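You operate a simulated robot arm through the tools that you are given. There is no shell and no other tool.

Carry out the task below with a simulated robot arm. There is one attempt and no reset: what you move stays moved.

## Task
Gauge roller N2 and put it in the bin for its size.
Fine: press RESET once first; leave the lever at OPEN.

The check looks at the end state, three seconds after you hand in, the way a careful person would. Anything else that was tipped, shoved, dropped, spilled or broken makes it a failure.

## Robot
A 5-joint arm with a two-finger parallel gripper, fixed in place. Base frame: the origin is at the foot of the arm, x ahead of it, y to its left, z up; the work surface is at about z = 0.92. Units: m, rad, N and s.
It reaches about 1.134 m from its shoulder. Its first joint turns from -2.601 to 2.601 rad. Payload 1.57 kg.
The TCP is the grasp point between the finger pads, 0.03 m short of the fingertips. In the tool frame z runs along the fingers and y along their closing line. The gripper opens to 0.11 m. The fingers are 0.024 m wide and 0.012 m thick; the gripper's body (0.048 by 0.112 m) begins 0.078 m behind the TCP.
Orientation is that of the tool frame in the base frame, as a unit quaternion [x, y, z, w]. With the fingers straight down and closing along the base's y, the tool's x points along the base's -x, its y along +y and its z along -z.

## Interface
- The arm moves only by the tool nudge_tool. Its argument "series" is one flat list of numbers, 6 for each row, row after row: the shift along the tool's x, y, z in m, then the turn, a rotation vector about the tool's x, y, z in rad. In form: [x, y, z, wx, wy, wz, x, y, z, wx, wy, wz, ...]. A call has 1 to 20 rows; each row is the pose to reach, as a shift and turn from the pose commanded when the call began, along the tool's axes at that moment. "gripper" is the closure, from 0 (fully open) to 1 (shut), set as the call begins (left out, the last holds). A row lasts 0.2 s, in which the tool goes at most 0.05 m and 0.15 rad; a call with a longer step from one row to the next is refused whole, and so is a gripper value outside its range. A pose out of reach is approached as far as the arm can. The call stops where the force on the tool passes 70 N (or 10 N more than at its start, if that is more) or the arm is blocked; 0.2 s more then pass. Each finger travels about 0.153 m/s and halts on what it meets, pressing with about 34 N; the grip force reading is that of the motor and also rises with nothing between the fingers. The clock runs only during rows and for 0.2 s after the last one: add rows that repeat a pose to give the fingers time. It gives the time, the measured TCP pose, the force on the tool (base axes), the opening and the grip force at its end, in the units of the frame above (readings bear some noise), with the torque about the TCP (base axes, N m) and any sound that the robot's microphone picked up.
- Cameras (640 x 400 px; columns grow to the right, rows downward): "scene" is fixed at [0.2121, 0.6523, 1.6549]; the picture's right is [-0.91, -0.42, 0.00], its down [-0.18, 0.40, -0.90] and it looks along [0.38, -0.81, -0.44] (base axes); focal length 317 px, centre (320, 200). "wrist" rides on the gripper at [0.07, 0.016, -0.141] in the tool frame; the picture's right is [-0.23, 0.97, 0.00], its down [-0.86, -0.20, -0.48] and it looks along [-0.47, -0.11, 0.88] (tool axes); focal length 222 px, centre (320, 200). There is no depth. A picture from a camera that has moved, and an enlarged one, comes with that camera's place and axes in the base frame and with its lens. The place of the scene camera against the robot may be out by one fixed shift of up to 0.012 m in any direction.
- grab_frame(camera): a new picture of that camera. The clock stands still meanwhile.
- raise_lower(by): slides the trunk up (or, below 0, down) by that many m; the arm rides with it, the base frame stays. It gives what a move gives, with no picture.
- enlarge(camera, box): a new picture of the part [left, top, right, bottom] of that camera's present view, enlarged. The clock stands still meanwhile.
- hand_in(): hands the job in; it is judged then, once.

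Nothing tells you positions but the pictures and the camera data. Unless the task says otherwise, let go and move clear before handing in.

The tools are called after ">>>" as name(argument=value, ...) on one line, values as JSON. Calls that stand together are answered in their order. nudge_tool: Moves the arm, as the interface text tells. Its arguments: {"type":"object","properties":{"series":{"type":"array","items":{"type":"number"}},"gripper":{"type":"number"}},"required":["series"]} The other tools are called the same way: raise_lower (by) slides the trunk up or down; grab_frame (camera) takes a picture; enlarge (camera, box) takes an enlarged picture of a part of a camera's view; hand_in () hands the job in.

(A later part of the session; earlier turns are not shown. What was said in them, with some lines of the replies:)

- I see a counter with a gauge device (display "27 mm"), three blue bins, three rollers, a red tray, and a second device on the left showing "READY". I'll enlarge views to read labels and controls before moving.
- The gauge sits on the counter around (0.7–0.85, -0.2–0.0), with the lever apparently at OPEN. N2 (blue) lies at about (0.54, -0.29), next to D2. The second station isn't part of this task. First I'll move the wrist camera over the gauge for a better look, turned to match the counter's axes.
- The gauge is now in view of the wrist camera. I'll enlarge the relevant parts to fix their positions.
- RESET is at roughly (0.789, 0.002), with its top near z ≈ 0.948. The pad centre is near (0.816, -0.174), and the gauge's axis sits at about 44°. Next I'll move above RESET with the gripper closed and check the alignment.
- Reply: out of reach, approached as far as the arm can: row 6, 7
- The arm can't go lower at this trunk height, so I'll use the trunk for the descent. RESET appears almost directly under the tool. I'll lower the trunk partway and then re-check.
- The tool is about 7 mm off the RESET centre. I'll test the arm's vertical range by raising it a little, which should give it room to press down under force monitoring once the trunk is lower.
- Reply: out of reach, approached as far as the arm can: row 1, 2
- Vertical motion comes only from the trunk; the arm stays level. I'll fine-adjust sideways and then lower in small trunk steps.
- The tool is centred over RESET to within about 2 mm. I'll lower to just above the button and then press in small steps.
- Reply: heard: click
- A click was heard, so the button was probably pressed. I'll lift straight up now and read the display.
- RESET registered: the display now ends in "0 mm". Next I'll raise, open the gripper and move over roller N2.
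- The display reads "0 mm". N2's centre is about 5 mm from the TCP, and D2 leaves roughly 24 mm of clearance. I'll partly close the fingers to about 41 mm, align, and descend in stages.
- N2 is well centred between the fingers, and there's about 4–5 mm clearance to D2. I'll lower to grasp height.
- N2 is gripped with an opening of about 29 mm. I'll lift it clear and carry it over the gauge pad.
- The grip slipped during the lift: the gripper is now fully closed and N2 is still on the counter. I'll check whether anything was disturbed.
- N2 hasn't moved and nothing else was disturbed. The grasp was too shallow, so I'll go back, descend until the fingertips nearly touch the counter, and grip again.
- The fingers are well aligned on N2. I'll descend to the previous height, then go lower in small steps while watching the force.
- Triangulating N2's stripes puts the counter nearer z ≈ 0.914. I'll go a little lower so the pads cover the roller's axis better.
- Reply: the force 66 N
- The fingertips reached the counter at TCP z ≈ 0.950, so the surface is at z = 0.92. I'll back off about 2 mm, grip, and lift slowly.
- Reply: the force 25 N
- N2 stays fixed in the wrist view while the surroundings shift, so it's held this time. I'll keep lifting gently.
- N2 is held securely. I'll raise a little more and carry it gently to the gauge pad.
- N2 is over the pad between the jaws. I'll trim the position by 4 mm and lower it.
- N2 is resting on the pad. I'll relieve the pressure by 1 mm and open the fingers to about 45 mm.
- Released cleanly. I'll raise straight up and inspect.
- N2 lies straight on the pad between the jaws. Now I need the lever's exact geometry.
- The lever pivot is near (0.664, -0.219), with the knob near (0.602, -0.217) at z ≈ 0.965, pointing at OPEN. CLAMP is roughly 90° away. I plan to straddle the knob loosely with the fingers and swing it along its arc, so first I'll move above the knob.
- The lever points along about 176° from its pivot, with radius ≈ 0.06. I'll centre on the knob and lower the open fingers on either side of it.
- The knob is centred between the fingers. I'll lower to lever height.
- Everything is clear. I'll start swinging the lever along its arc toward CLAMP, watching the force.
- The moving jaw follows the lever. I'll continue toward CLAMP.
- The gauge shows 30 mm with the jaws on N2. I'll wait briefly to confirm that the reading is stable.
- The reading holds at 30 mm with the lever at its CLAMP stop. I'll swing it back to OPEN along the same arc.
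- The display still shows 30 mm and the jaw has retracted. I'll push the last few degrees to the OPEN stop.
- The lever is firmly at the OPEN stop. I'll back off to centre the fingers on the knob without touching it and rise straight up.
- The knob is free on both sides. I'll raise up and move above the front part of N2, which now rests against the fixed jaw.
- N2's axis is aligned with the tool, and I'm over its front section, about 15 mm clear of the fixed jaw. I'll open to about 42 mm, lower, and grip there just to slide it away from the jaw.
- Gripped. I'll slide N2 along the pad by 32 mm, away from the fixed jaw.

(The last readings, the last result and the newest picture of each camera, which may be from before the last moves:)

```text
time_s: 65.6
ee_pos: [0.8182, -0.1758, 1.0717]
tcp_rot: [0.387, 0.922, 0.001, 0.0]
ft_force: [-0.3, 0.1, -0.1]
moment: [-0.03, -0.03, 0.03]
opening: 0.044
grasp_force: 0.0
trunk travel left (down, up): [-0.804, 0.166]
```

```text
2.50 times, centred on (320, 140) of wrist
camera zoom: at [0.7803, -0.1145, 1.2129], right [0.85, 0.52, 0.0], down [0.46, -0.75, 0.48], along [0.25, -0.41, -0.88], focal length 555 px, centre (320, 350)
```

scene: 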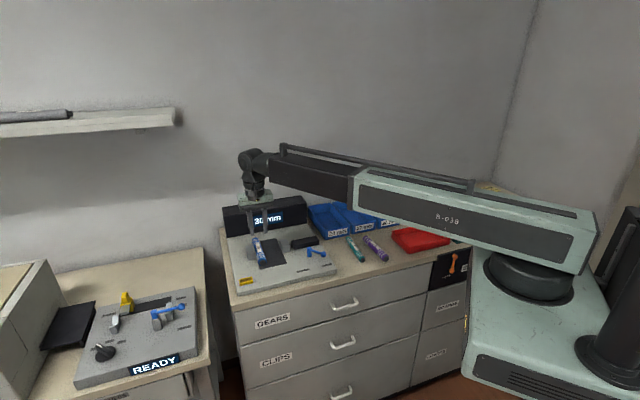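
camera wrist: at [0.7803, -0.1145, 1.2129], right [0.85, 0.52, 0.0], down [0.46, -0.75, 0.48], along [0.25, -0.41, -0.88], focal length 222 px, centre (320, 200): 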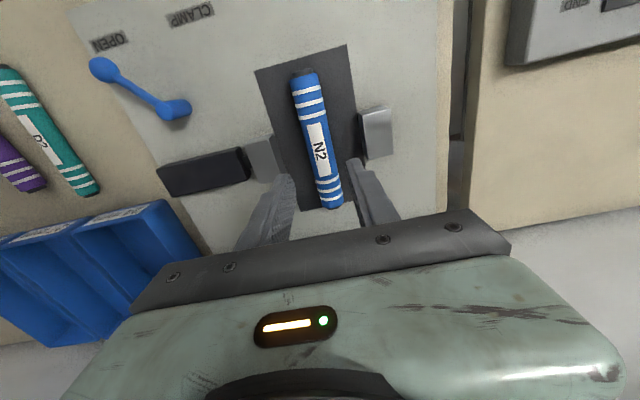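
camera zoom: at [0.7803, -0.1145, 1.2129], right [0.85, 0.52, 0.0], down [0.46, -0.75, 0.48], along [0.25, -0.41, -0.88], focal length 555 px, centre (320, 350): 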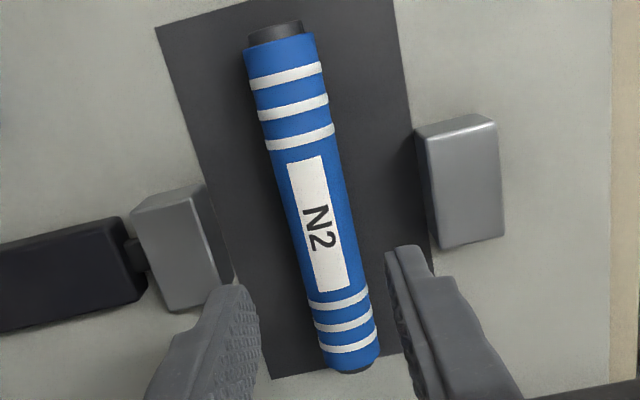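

N2 is centred under the gripper and clear of both jaws. I'll lower and grip it at its middle.

>>> raise_lower(by=-0.08)

>>> raise_lower(by=-0.02)

>>> nudge_tool(series=[0, 0, 0, 0, 0, 0, 0, 0, 0, 0, 0, 0, 0, 0, 0, 0, 0, 0, 0, 0, 0, 0, 0, 0], gripper=1)

>>> raise_lower(by=0.005)

>>> grab_frame(camera="wrist")

```text
time_s: 66.8
ee_pos: [0.8186, -0.1751, 0.9906]
tcp_rot: [0.386, 0.922, 0.0, 0.0]
ft_force: [-0.3, -0.6, -0.2]
moment: [0.0, 0.0, 0.01]
opening: 0.044
grasp_force: 0.1
trunk travel left (down, up): [-0.724, 0.246]
```

```text
time_s: 67.5
ee_pos: [0.8195, -0.1763, 0.9717]
tcp_rot: [0.387, 0.922, -0.001, 0.0]
ft_force: [0.7, -0.7, -0.4]
moment: [-0.02, 0.01, -0.01]
opening: 0.0441
grasp_force: 0.1
trunk travel left (down, up): [-0.704, 0.266]
```

```text
time_s: 68.5
ee_pos: [0.8191, -0.1751, 0.9711]
tcp_rot: [0.387, 0.922, 0.0, 0.0]
ft_force: [-0.4, 0.1, -0.6]
moment: [0.0, 0.03, 0.03]
opening: 0.0293
grasp_force: 34.3
trunk travel left (down, up): [-0.704, 0.266]
```

```text
time_s: 69.0
ee_pos: [0.8197, -0.1753, 0.9756]
tcp_rot: [0.387, 0.922, 0.0, 0.001]
ft_force: [0.7, 0.0, -0.9]
moment: [-0.01, -0.01, 0.02]
opening: 0.0292
grasp_force: 34.4
trunk travel left (down, up): [-0.709, 0.261]
```

```text
taken
camera wrist: at [0.7805, -0.1142, 1.1178], right [0.85, 0.52, 0.0], down [0.46, -0.75, 0.48], along [0.25, -0.41, -0.88], focal length 222 px, centre (320, 200)
```

wrist: 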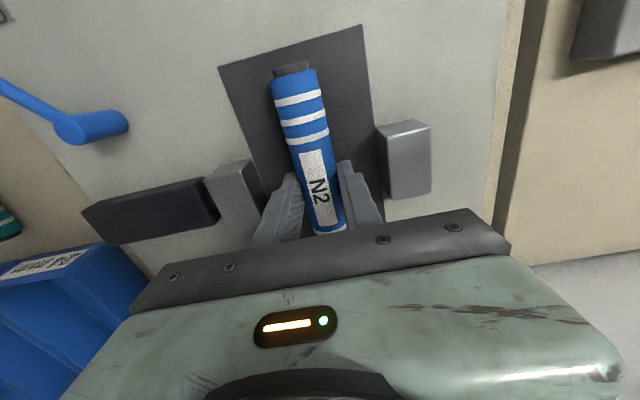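

N2 is gripped firmly. I'll lift it in stages to clear the display block, which is about 1.04 m high.

>>> raise_lower(by=0.025)

>>> raise_lower(by=0.05)

>>> raise_lower(by=0.07)

>>> grab_frame(camera="wrist")

>>> grab_frame(camera="scene")

```text
time_s: 69.7
ee_pos: [0.8197, -0.1751, 0.9998]
tcp_rot: [0.386, 0.922, 0.0, 0.0]
ft_force: [0.0, 0.4, -0.8]
moment: [-0.01, -0.01, 0.01]
opening: 0.0291
grasp_force: 33.9
trunk travel left (down, up): [-0.734, 0.236]
```

```text
time_s: 70.7
ee_pos: [0.8194, -0.1767, 1.0493]
tcp_rot: [0.386, 0.922, 0.0, -0.001]
ft_force: [0.8, 0.6, -1.2]
moment: [0.01, -0.01, 0.02]
opening: 0.0289
grasp_force: 34.4
trunk travel left (down, up): [-0.784, 0.186]
```

```text
time_s: 71.7
ee_pos: [0.8193, -0.1751, 1.1214]
tcp_rot: [0.387, 0.922, 0.0, 0.0]
ft_force: [-0.4, -0.5, -1.5]
moment: [0.01, 0.01, 0.0]
opening: 0.0295
grasp_force: 33.8
trunk travel left (down, up): [-0.854, 0.116]
```

```text
taken
camera wrist: at [0.7805, -0.1142, 1.2627], right [0.85, 0.52, 0.0], down [0.46, -0.75, 0.48], along [0.25, -0.41, -0.88], focal length 222 px, centre (320, 200)
```

wrist: 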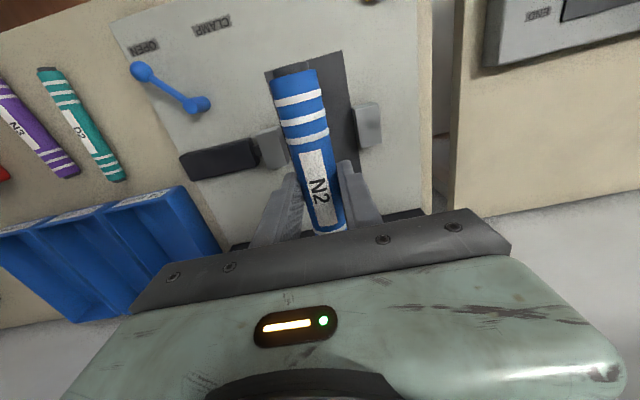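

```text
taken
```

scene: 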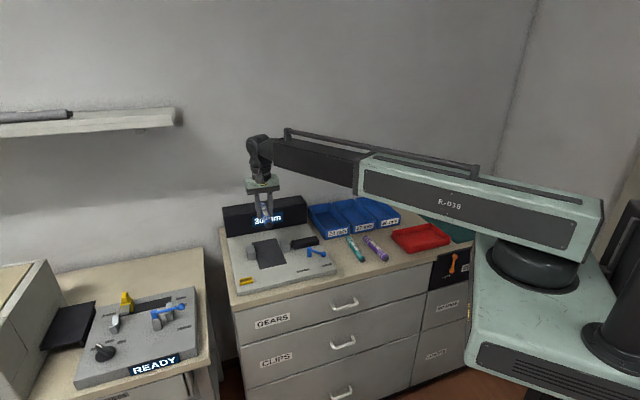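

I'll carry N2 along the front of the display block and over to the 30 mm bin.

>>> nudge_tool(series=[0, -0.03, 0, 0, 0, 0, 0, -0.06, 0, 0, 0, 0, 0, -0.09, 0, 0, 0, 0, 0, -0.12, 0, 0, 0, 0, 0, -0.15, 0, 0, 0, 0, 0, -0.18, 0, 0, 0, 0, 0, -0.21, 0, 0, 0, 0, 0, -0.24, 0, 0, 0, 0, -0.012, -0.27, 0, 0, 0, 0, -0.025, -0.3, 0, 0, 0, 0, -0.038, -0.33, 0, 0, 0, 0, -0.052, -0.36, 0, 0, 0, 0, -0.066, -0.39, 0, 0, 0, 0, -0.079, -0.42, 0, 0, 0, 0, -0.092, -0.45, 0, 0, 0, 0, -0.106, -0.48, 0, 0, 0, 0, -0.12, -0.51, 0, 0, 0, 0, -0.133, -0.541, 0, 0, 0, 0, -0.133, -0.541, 0, 0, 0, 0])

>>> grab_frame(camera="wrist")

>>> grab_frame(camera="scene")

```text
time_s: 75.7
ee_pos: [0.527, -0.6501, 1.122]
tcp_rot: [0.387, 0.922, 0.0, 0.0]
ft_force: [0.1, -0.2, 0.1]
moment: [0.03, 0.02, 0.01]
opening: 0.029
grasp_force: 34.2
trunk travel left (down, up): [-0.854, 0.116]
```

```text
taken
camera wrist: at [0.488, -0.5888, 1.2628], right [0.85, 0.52, 0.0], down [0.46, -0.75, 0.48], along [0.25, -0.41, -0.88], focal length 222 px, centre (320, 200)
```

wrist: 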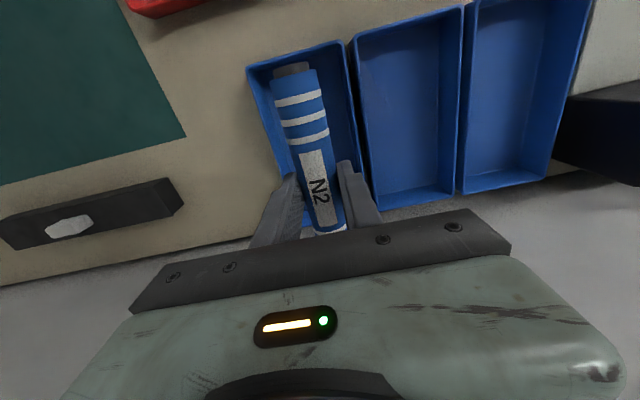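

```text
taken
```

scene: 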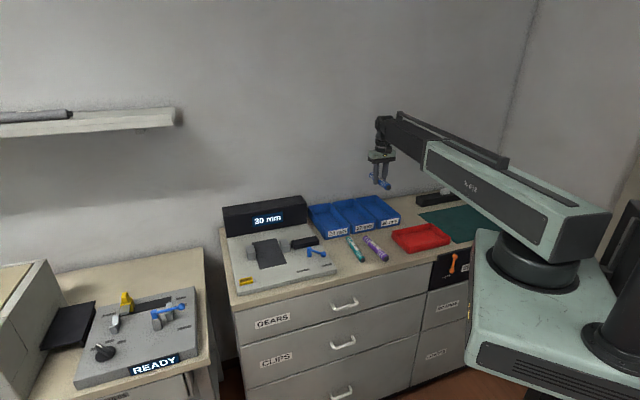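

N2 is above the rightmost bin. I'll check the labels and compute the bin's position.

>>> enlarge(camera="wrist", box=[220, 0, 480, 240])

>>> enlarge(camera="scene", box=[290, 140, 430, 260])

```text
1.67 times, centred on (350, 120) of wrist
camera zoom: at [0.488, -0.5888, 1.2628], right [0.85, 0.52, 0.0], down [0.46, -0.75, 0.48], along [0.25, -0.41, -0.88], focal length 370 px, centre (270, 333)
```

zoom: 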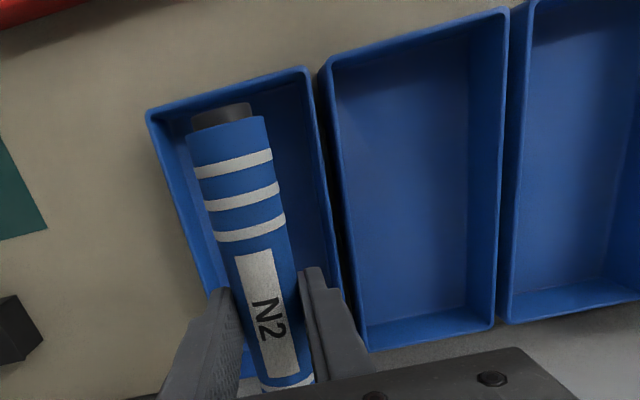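

```text
3.33 times, centred on (360, 200) of scene
camera zoom: at [0.2121, 0.6523, 1.6549], right [-0.91, -0.42, 0.0], down [-0.18, 0.4, -0.9], along [0.38, -0.81, -0.44], focal length 1058 px, centre (187, 200)
```

zoom: 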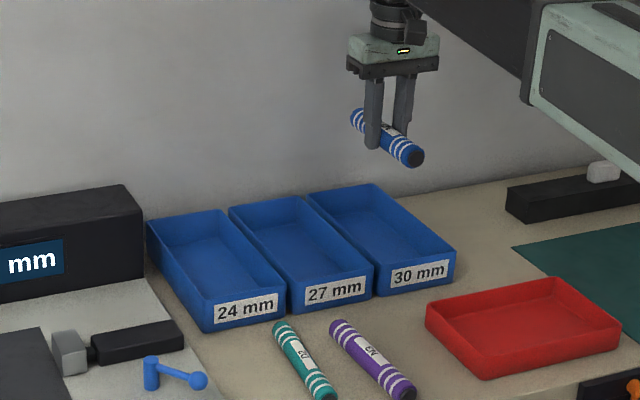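

The labels confirm it: 24, 27, 30 from left to right, and I'm over the 30 mm bin. I'll shift about 12 mm deeper and 8 mm right to centre, then lower.

>>> nudge_tool(series=[-0.006, -0.004, 0, 0, 0, 0, -0.012, -0.008, 0, 0, 0, 0, -0.012, -0.008, 0, 0, 0, 0])

>>> raise_lower(by=-0.09)

>>> grab_frame(camera="wrist")

>>> enlarge(camera="scene", box=[290, 140, 430, 260])

```text
time_s: 76.5
ee_pos: [0.5288, -0.6634, 1.1207]
tcp_rot: [0.387, 0.922, 0.0, 0.0]
ft_force: [-1.3, -0.4, -1.5]
moment: [-0.04, 0.0, 0.01]
opening: 0.0291
grasp_force: 33.8
trunk travel left (down, up): [-0.854, 0.116]
```

```text
time_s: 77.8
ee_pos: [0.5298, -0.6637, 1.0313]
tcp_rot: [0.386, 0.922, 0.0, 0.001]
ft_force: [0.0, -0.6, -1.0]
moment: [-0.02, 0.01, -0.01]
opening: 0.029
grasp_force: 33.4
trunk travel left (down, up): [-0.764, 0.206]
```

```text
taken
camera wrist: at [0.4911, -0.6022, 1.1729], right [0.85, 0.52, 0.0], down [0.46, -0.75, 0.48], along [0.25, -0.41, -0.88], focal length 222 px, centre (320, 200)
```

wrist: 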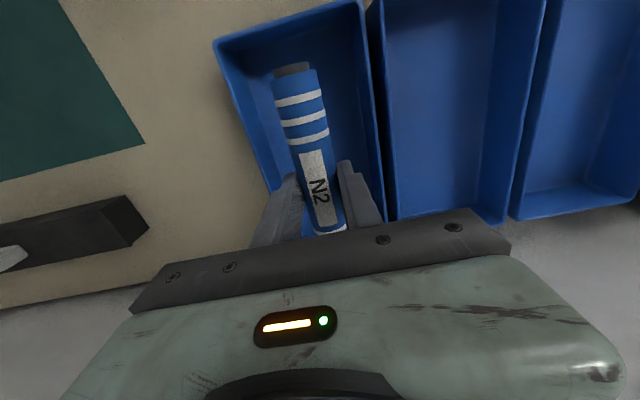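

```text
3.33 times, centred on (360, 200) of scene
camera zoom: at [0.2121, 0.6523, 1.6549], right [-0.91, -0.42, 0.0], down [-0.18, 0.4, -0.9], along [0.38, -0.81, -0.44], focal length 1058 px, centre (187, 200)
```

zoom: 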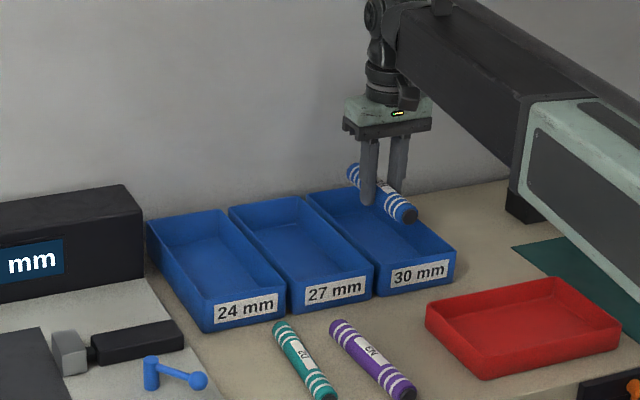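

N2 is well centred in the 30 mm bin. I'll continue lowering, then take small steps until it touches the floor.

>>> raise_lower(by=-0.045)

>>> grab_frame(camera="wrist")

>>> enlarge(camera="scene", box=[290, 140, 430, 260])

```text
time_s: 78.7
ee_pos: [0.5295, -0.6622, 0.9873]
tcp_rot: [0.387, 0.922, 0.0, 0.0]
ft_force: [0.2, -0.6, -1.2]
moment: [-0.06, 0.02, 0.01]
opening: 0.0293
grasp_force: 33.9
trunk travel left (down, up): [-0.719, 0.251]
```

```text
taken
camera wrist: at [0.491, -0.6022, 1.1278], right [0.85, 0.52, 0.0], down [0.46, -0.75, 0.48], along [0.25, -0.41, -0.88], focal length 222 px, centre (320, 200)
```

wrist: 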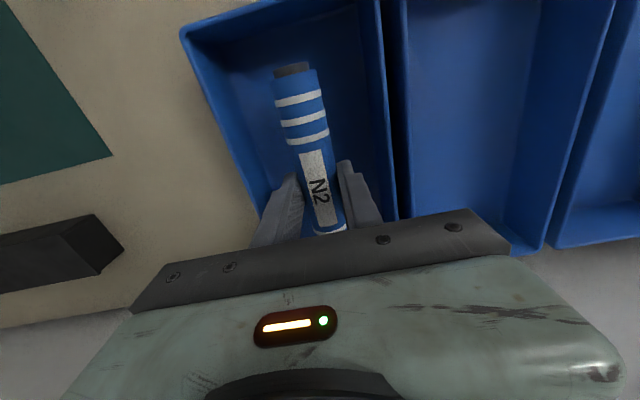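

```text
3.33 times, centred on (360, 200) of scene
camera zoom: at [0.2121, 0.6523, 1.6549], right [-0.91, -0.42, 0.0], down [-0.18, 0.4, -0.9], along [0.38, -0.81, -0.44], focal length 1058 px, centre (187, 200)
```

zoom: 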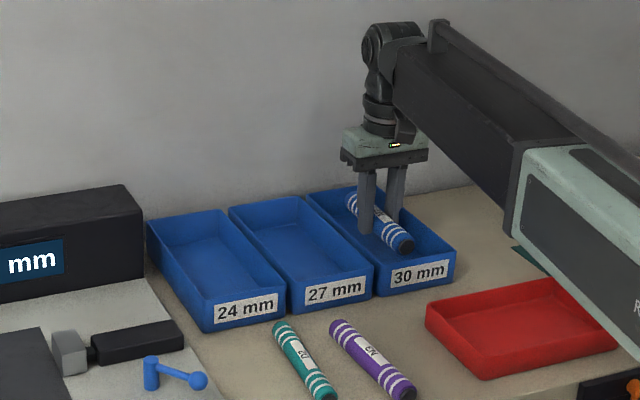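

>>> raise_lower(by=-0.02)

>>> raise_lower(by=-0.005)

>>> raise_lower(by=-0.003)

```text
time_s: 79.3
ee_pos: [0.5307, -0.6636, 0.9663]
tcp_rot: [0.386, 0.922, 0.0, -0.001]
ft_force: [0.4, 0.2, -1.1]
moment: [-0.02, -0.04, 0.01]
opening: 0.0293
grasp_force: 33.9
trunk travel left (down, up): [-0.699, 0.271]
```

```text
time_s: 79.9
ee_pos: [0.529, -0.6636, 0.9605]
tcp_rot: [0.387, 0.922, 0.0, 0.0]
ft_force: [-0.3, 0.0, -1.5]
moment: [0.0, 0.0, 0.03]
opening: 0.0293
grasp_force: 33.9
trunk travel left (down, up): [-0.694, 0.276]
```

```text
time_s: 80.4
ee_pos: [0.5292, -0.6642, 0.9578]
tcp_rot: [0.387, 0.922, 0.0, -0.001]
ft_force: [0.1, 0.3, -0.1]
moment: [0.03, -0.04, 0.01]
opening: 0.0291
grasp_force: 34.1
trunk travel left (down, up): [-0.691, 0.279]
```

>>> raise_lower(by=-0.002)

```text
time_s: 80.9
ee_pos: [0.5303, -0.664, 0.9556]
tcp_rot: [0.387, 0.922, 0.0, 0.0]
ft_force: [0.1, 0.2, -0.9]
moment: [0.0, 0.0, -0.04]
opening: 0.0293
grasp_force: 33.9
trunk travel left (down, up): [-0.689, 0.281]
```

>>> raise_lower(by=-0.0015)

```text
time_s: 81.4
ee_pos: [0.5284, -0.6634, 0.9567]
tcp_rot: [0.386, 0.922, -0.001, 0.001]
ft_force: [3.0, -3.3, 14.1]
moment: [0.31, 0.32, 0.0]
opening: 0.0293
grasp_force: 33.7
trunk travel left (down, up): [-0.687, 0.283]
```

N2 is touching the bin floor. I'll relieve the pressure by 1 mm and release.

>>> raise_lower(by=0.0012)

>>> nudge_tool(series=[0, 0, 0, 0, 0, 0, 0, 0, 0, 0, 0, 0, 0, 0, 0, 0, 0, 0], gripper=0.6)

>>> grab_frame(camera="wrist")

```text
time_s: 81.9
ee_pos: [0.5298, -0.6641, 0.9545]
tcp_rot: [0.387, 0.922, 0.0, 0.0]
ft_force: [-0.6, 1.2, -0.4]
moment: [-0.07, -0.06, 0.02]
opening: 0.029
grasp_force: 34.7
trunk travel left (down, up): [-0.689, 0.281]
```

```text
time_s: 82.7
ee_pos: [0.5292, -0.6626, 0.955]
tcp_rot: [0.387, 0.922, 0.0, 0.0]
ft_force: [1.1, 0.1, -0.8]
moment: [-0.01, 0.01, 0.03]
opening: 0.0442
grasp_force: 0.1
trunk travel left (down, up): [-0.689, 0.281]
```

```text
taken
camera wrist: at [0.491, -0.6022, 1.0976], right [0.85, 0.52, 0.0], down [0.46, -0.75, 0.48], along [0.25, -0.41, -0.88], focal length 222 px, centre (320, 200)
```

wrist: 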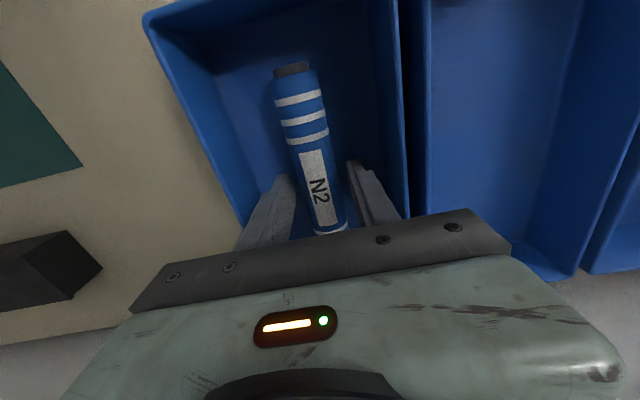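

Released inside the bin. I'll rise straight up clear of it and check the final scene.

>>> raise_lower(by=0.06)

>>> raise_lower(by=0.16)

>>> grab_frame(camera="wrist")

>>> grab_frame(camera="scene")

>>> enlarge(camera="scene", box=[210, 180, 450, 305])

```text
time_s: 83.7
ee_pos: [0.5301, -0.6637, 1.0149]
tcp_rot: [0.387, 0.922, 0.0, 0.0]
ft_force: [-0.7, 0.3, -0.7]
moment: [-0.01, 0.04, 0.0]
opening: 0.0437
grasp_force: 0.2
trunk travel left (down, up): [-0.749, 0.221]
```

```text
time_s: 85.6
ee_pos: [0.5298, -0.6633, 1.1764]
tcp_rot: [0.387, 0.922, 0.0, -0.001]
ft_force: [0.3, 0.5, -0.3]
moment: [0.03, 0.02, -0.02]
opening: 0.0441
grasp_force: 0.1
trunk travel left (down, up): [-0.909, 0.061]
```

```text
taken
camera wrist: at [0.4911, -0.6022, 1.3175], right [0.85, 0.52, 0.0], down [0.46, -0.75, 0.48], along [0.25, -0.41, -0.88], focal length 222 px, centre (320, 200)
```

wrist: 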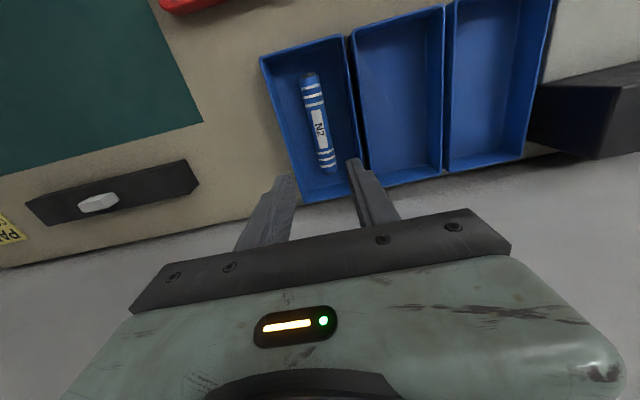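

```text
taken
```

scene: 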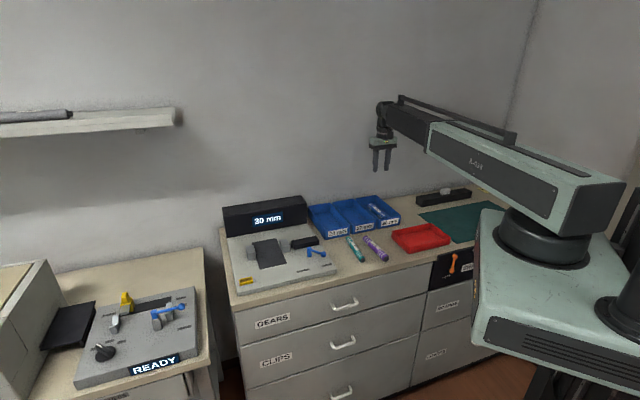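

```text
2.67 times, centred on (330, 242) of scene
camera zoom: at [0.2121, 0.6523, 1.6549], right [-0.91, -0.42, 0.0], down [-0.18, 0.4, -0.9], along [0.38, -0.81, -0.44], focal length 846 px, centre (293, 87)
```

zoom: 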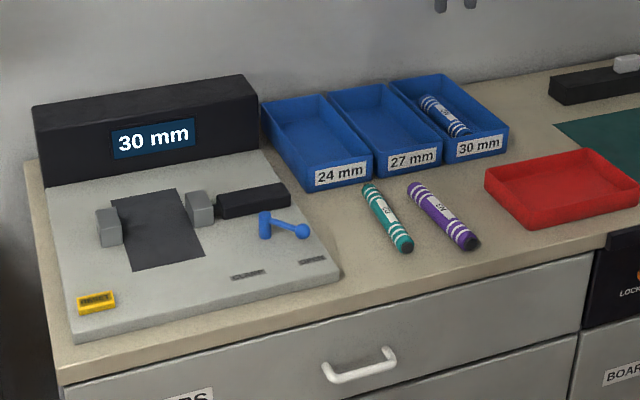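

N2 is in the 30 mm bin and everything else looks undisturbed. I'll check the lever position against its original picture before handing in.

>>> enlarge(camera="scene", box=[280, 225, 345, 280])

```text
7.27 times, centred on (312, 252) of scene
camera zoom: at [0.2121, 0.6523, 1.6549], right [-0.91, -0.42, 0.0], down [-0.18, 0.4, -0.9], along [0.38, -0.81, -0.44], focal length 2308 px, centre (374, -182)
```

zoom: 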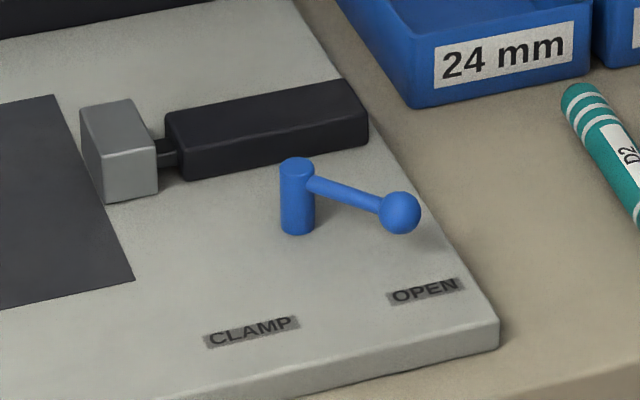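

The lever is exactly where it started, at OPEN. RESET was pressed once, the gauge read 30 mm, N2 is in the 30 mm bin, and the arm is clear, so I'm handing in.

>>> hand_in()

```text
The job is handed in.
```

Roller N2 measured 30 mm on the gauge, and it is now in the 30 mm bin. I pressed RESET once before measuring, and the display went to 0 mm. The lever is back at OPEN, in the same position as at the start.

My first grip on N2 slipped as I lifted. The roller stayed where it was on the counter, and I picked it up on the second try with a lower grip. In the final pictures nothing else looked moved or tipped, and the gripper was empty and clear when I handed in.
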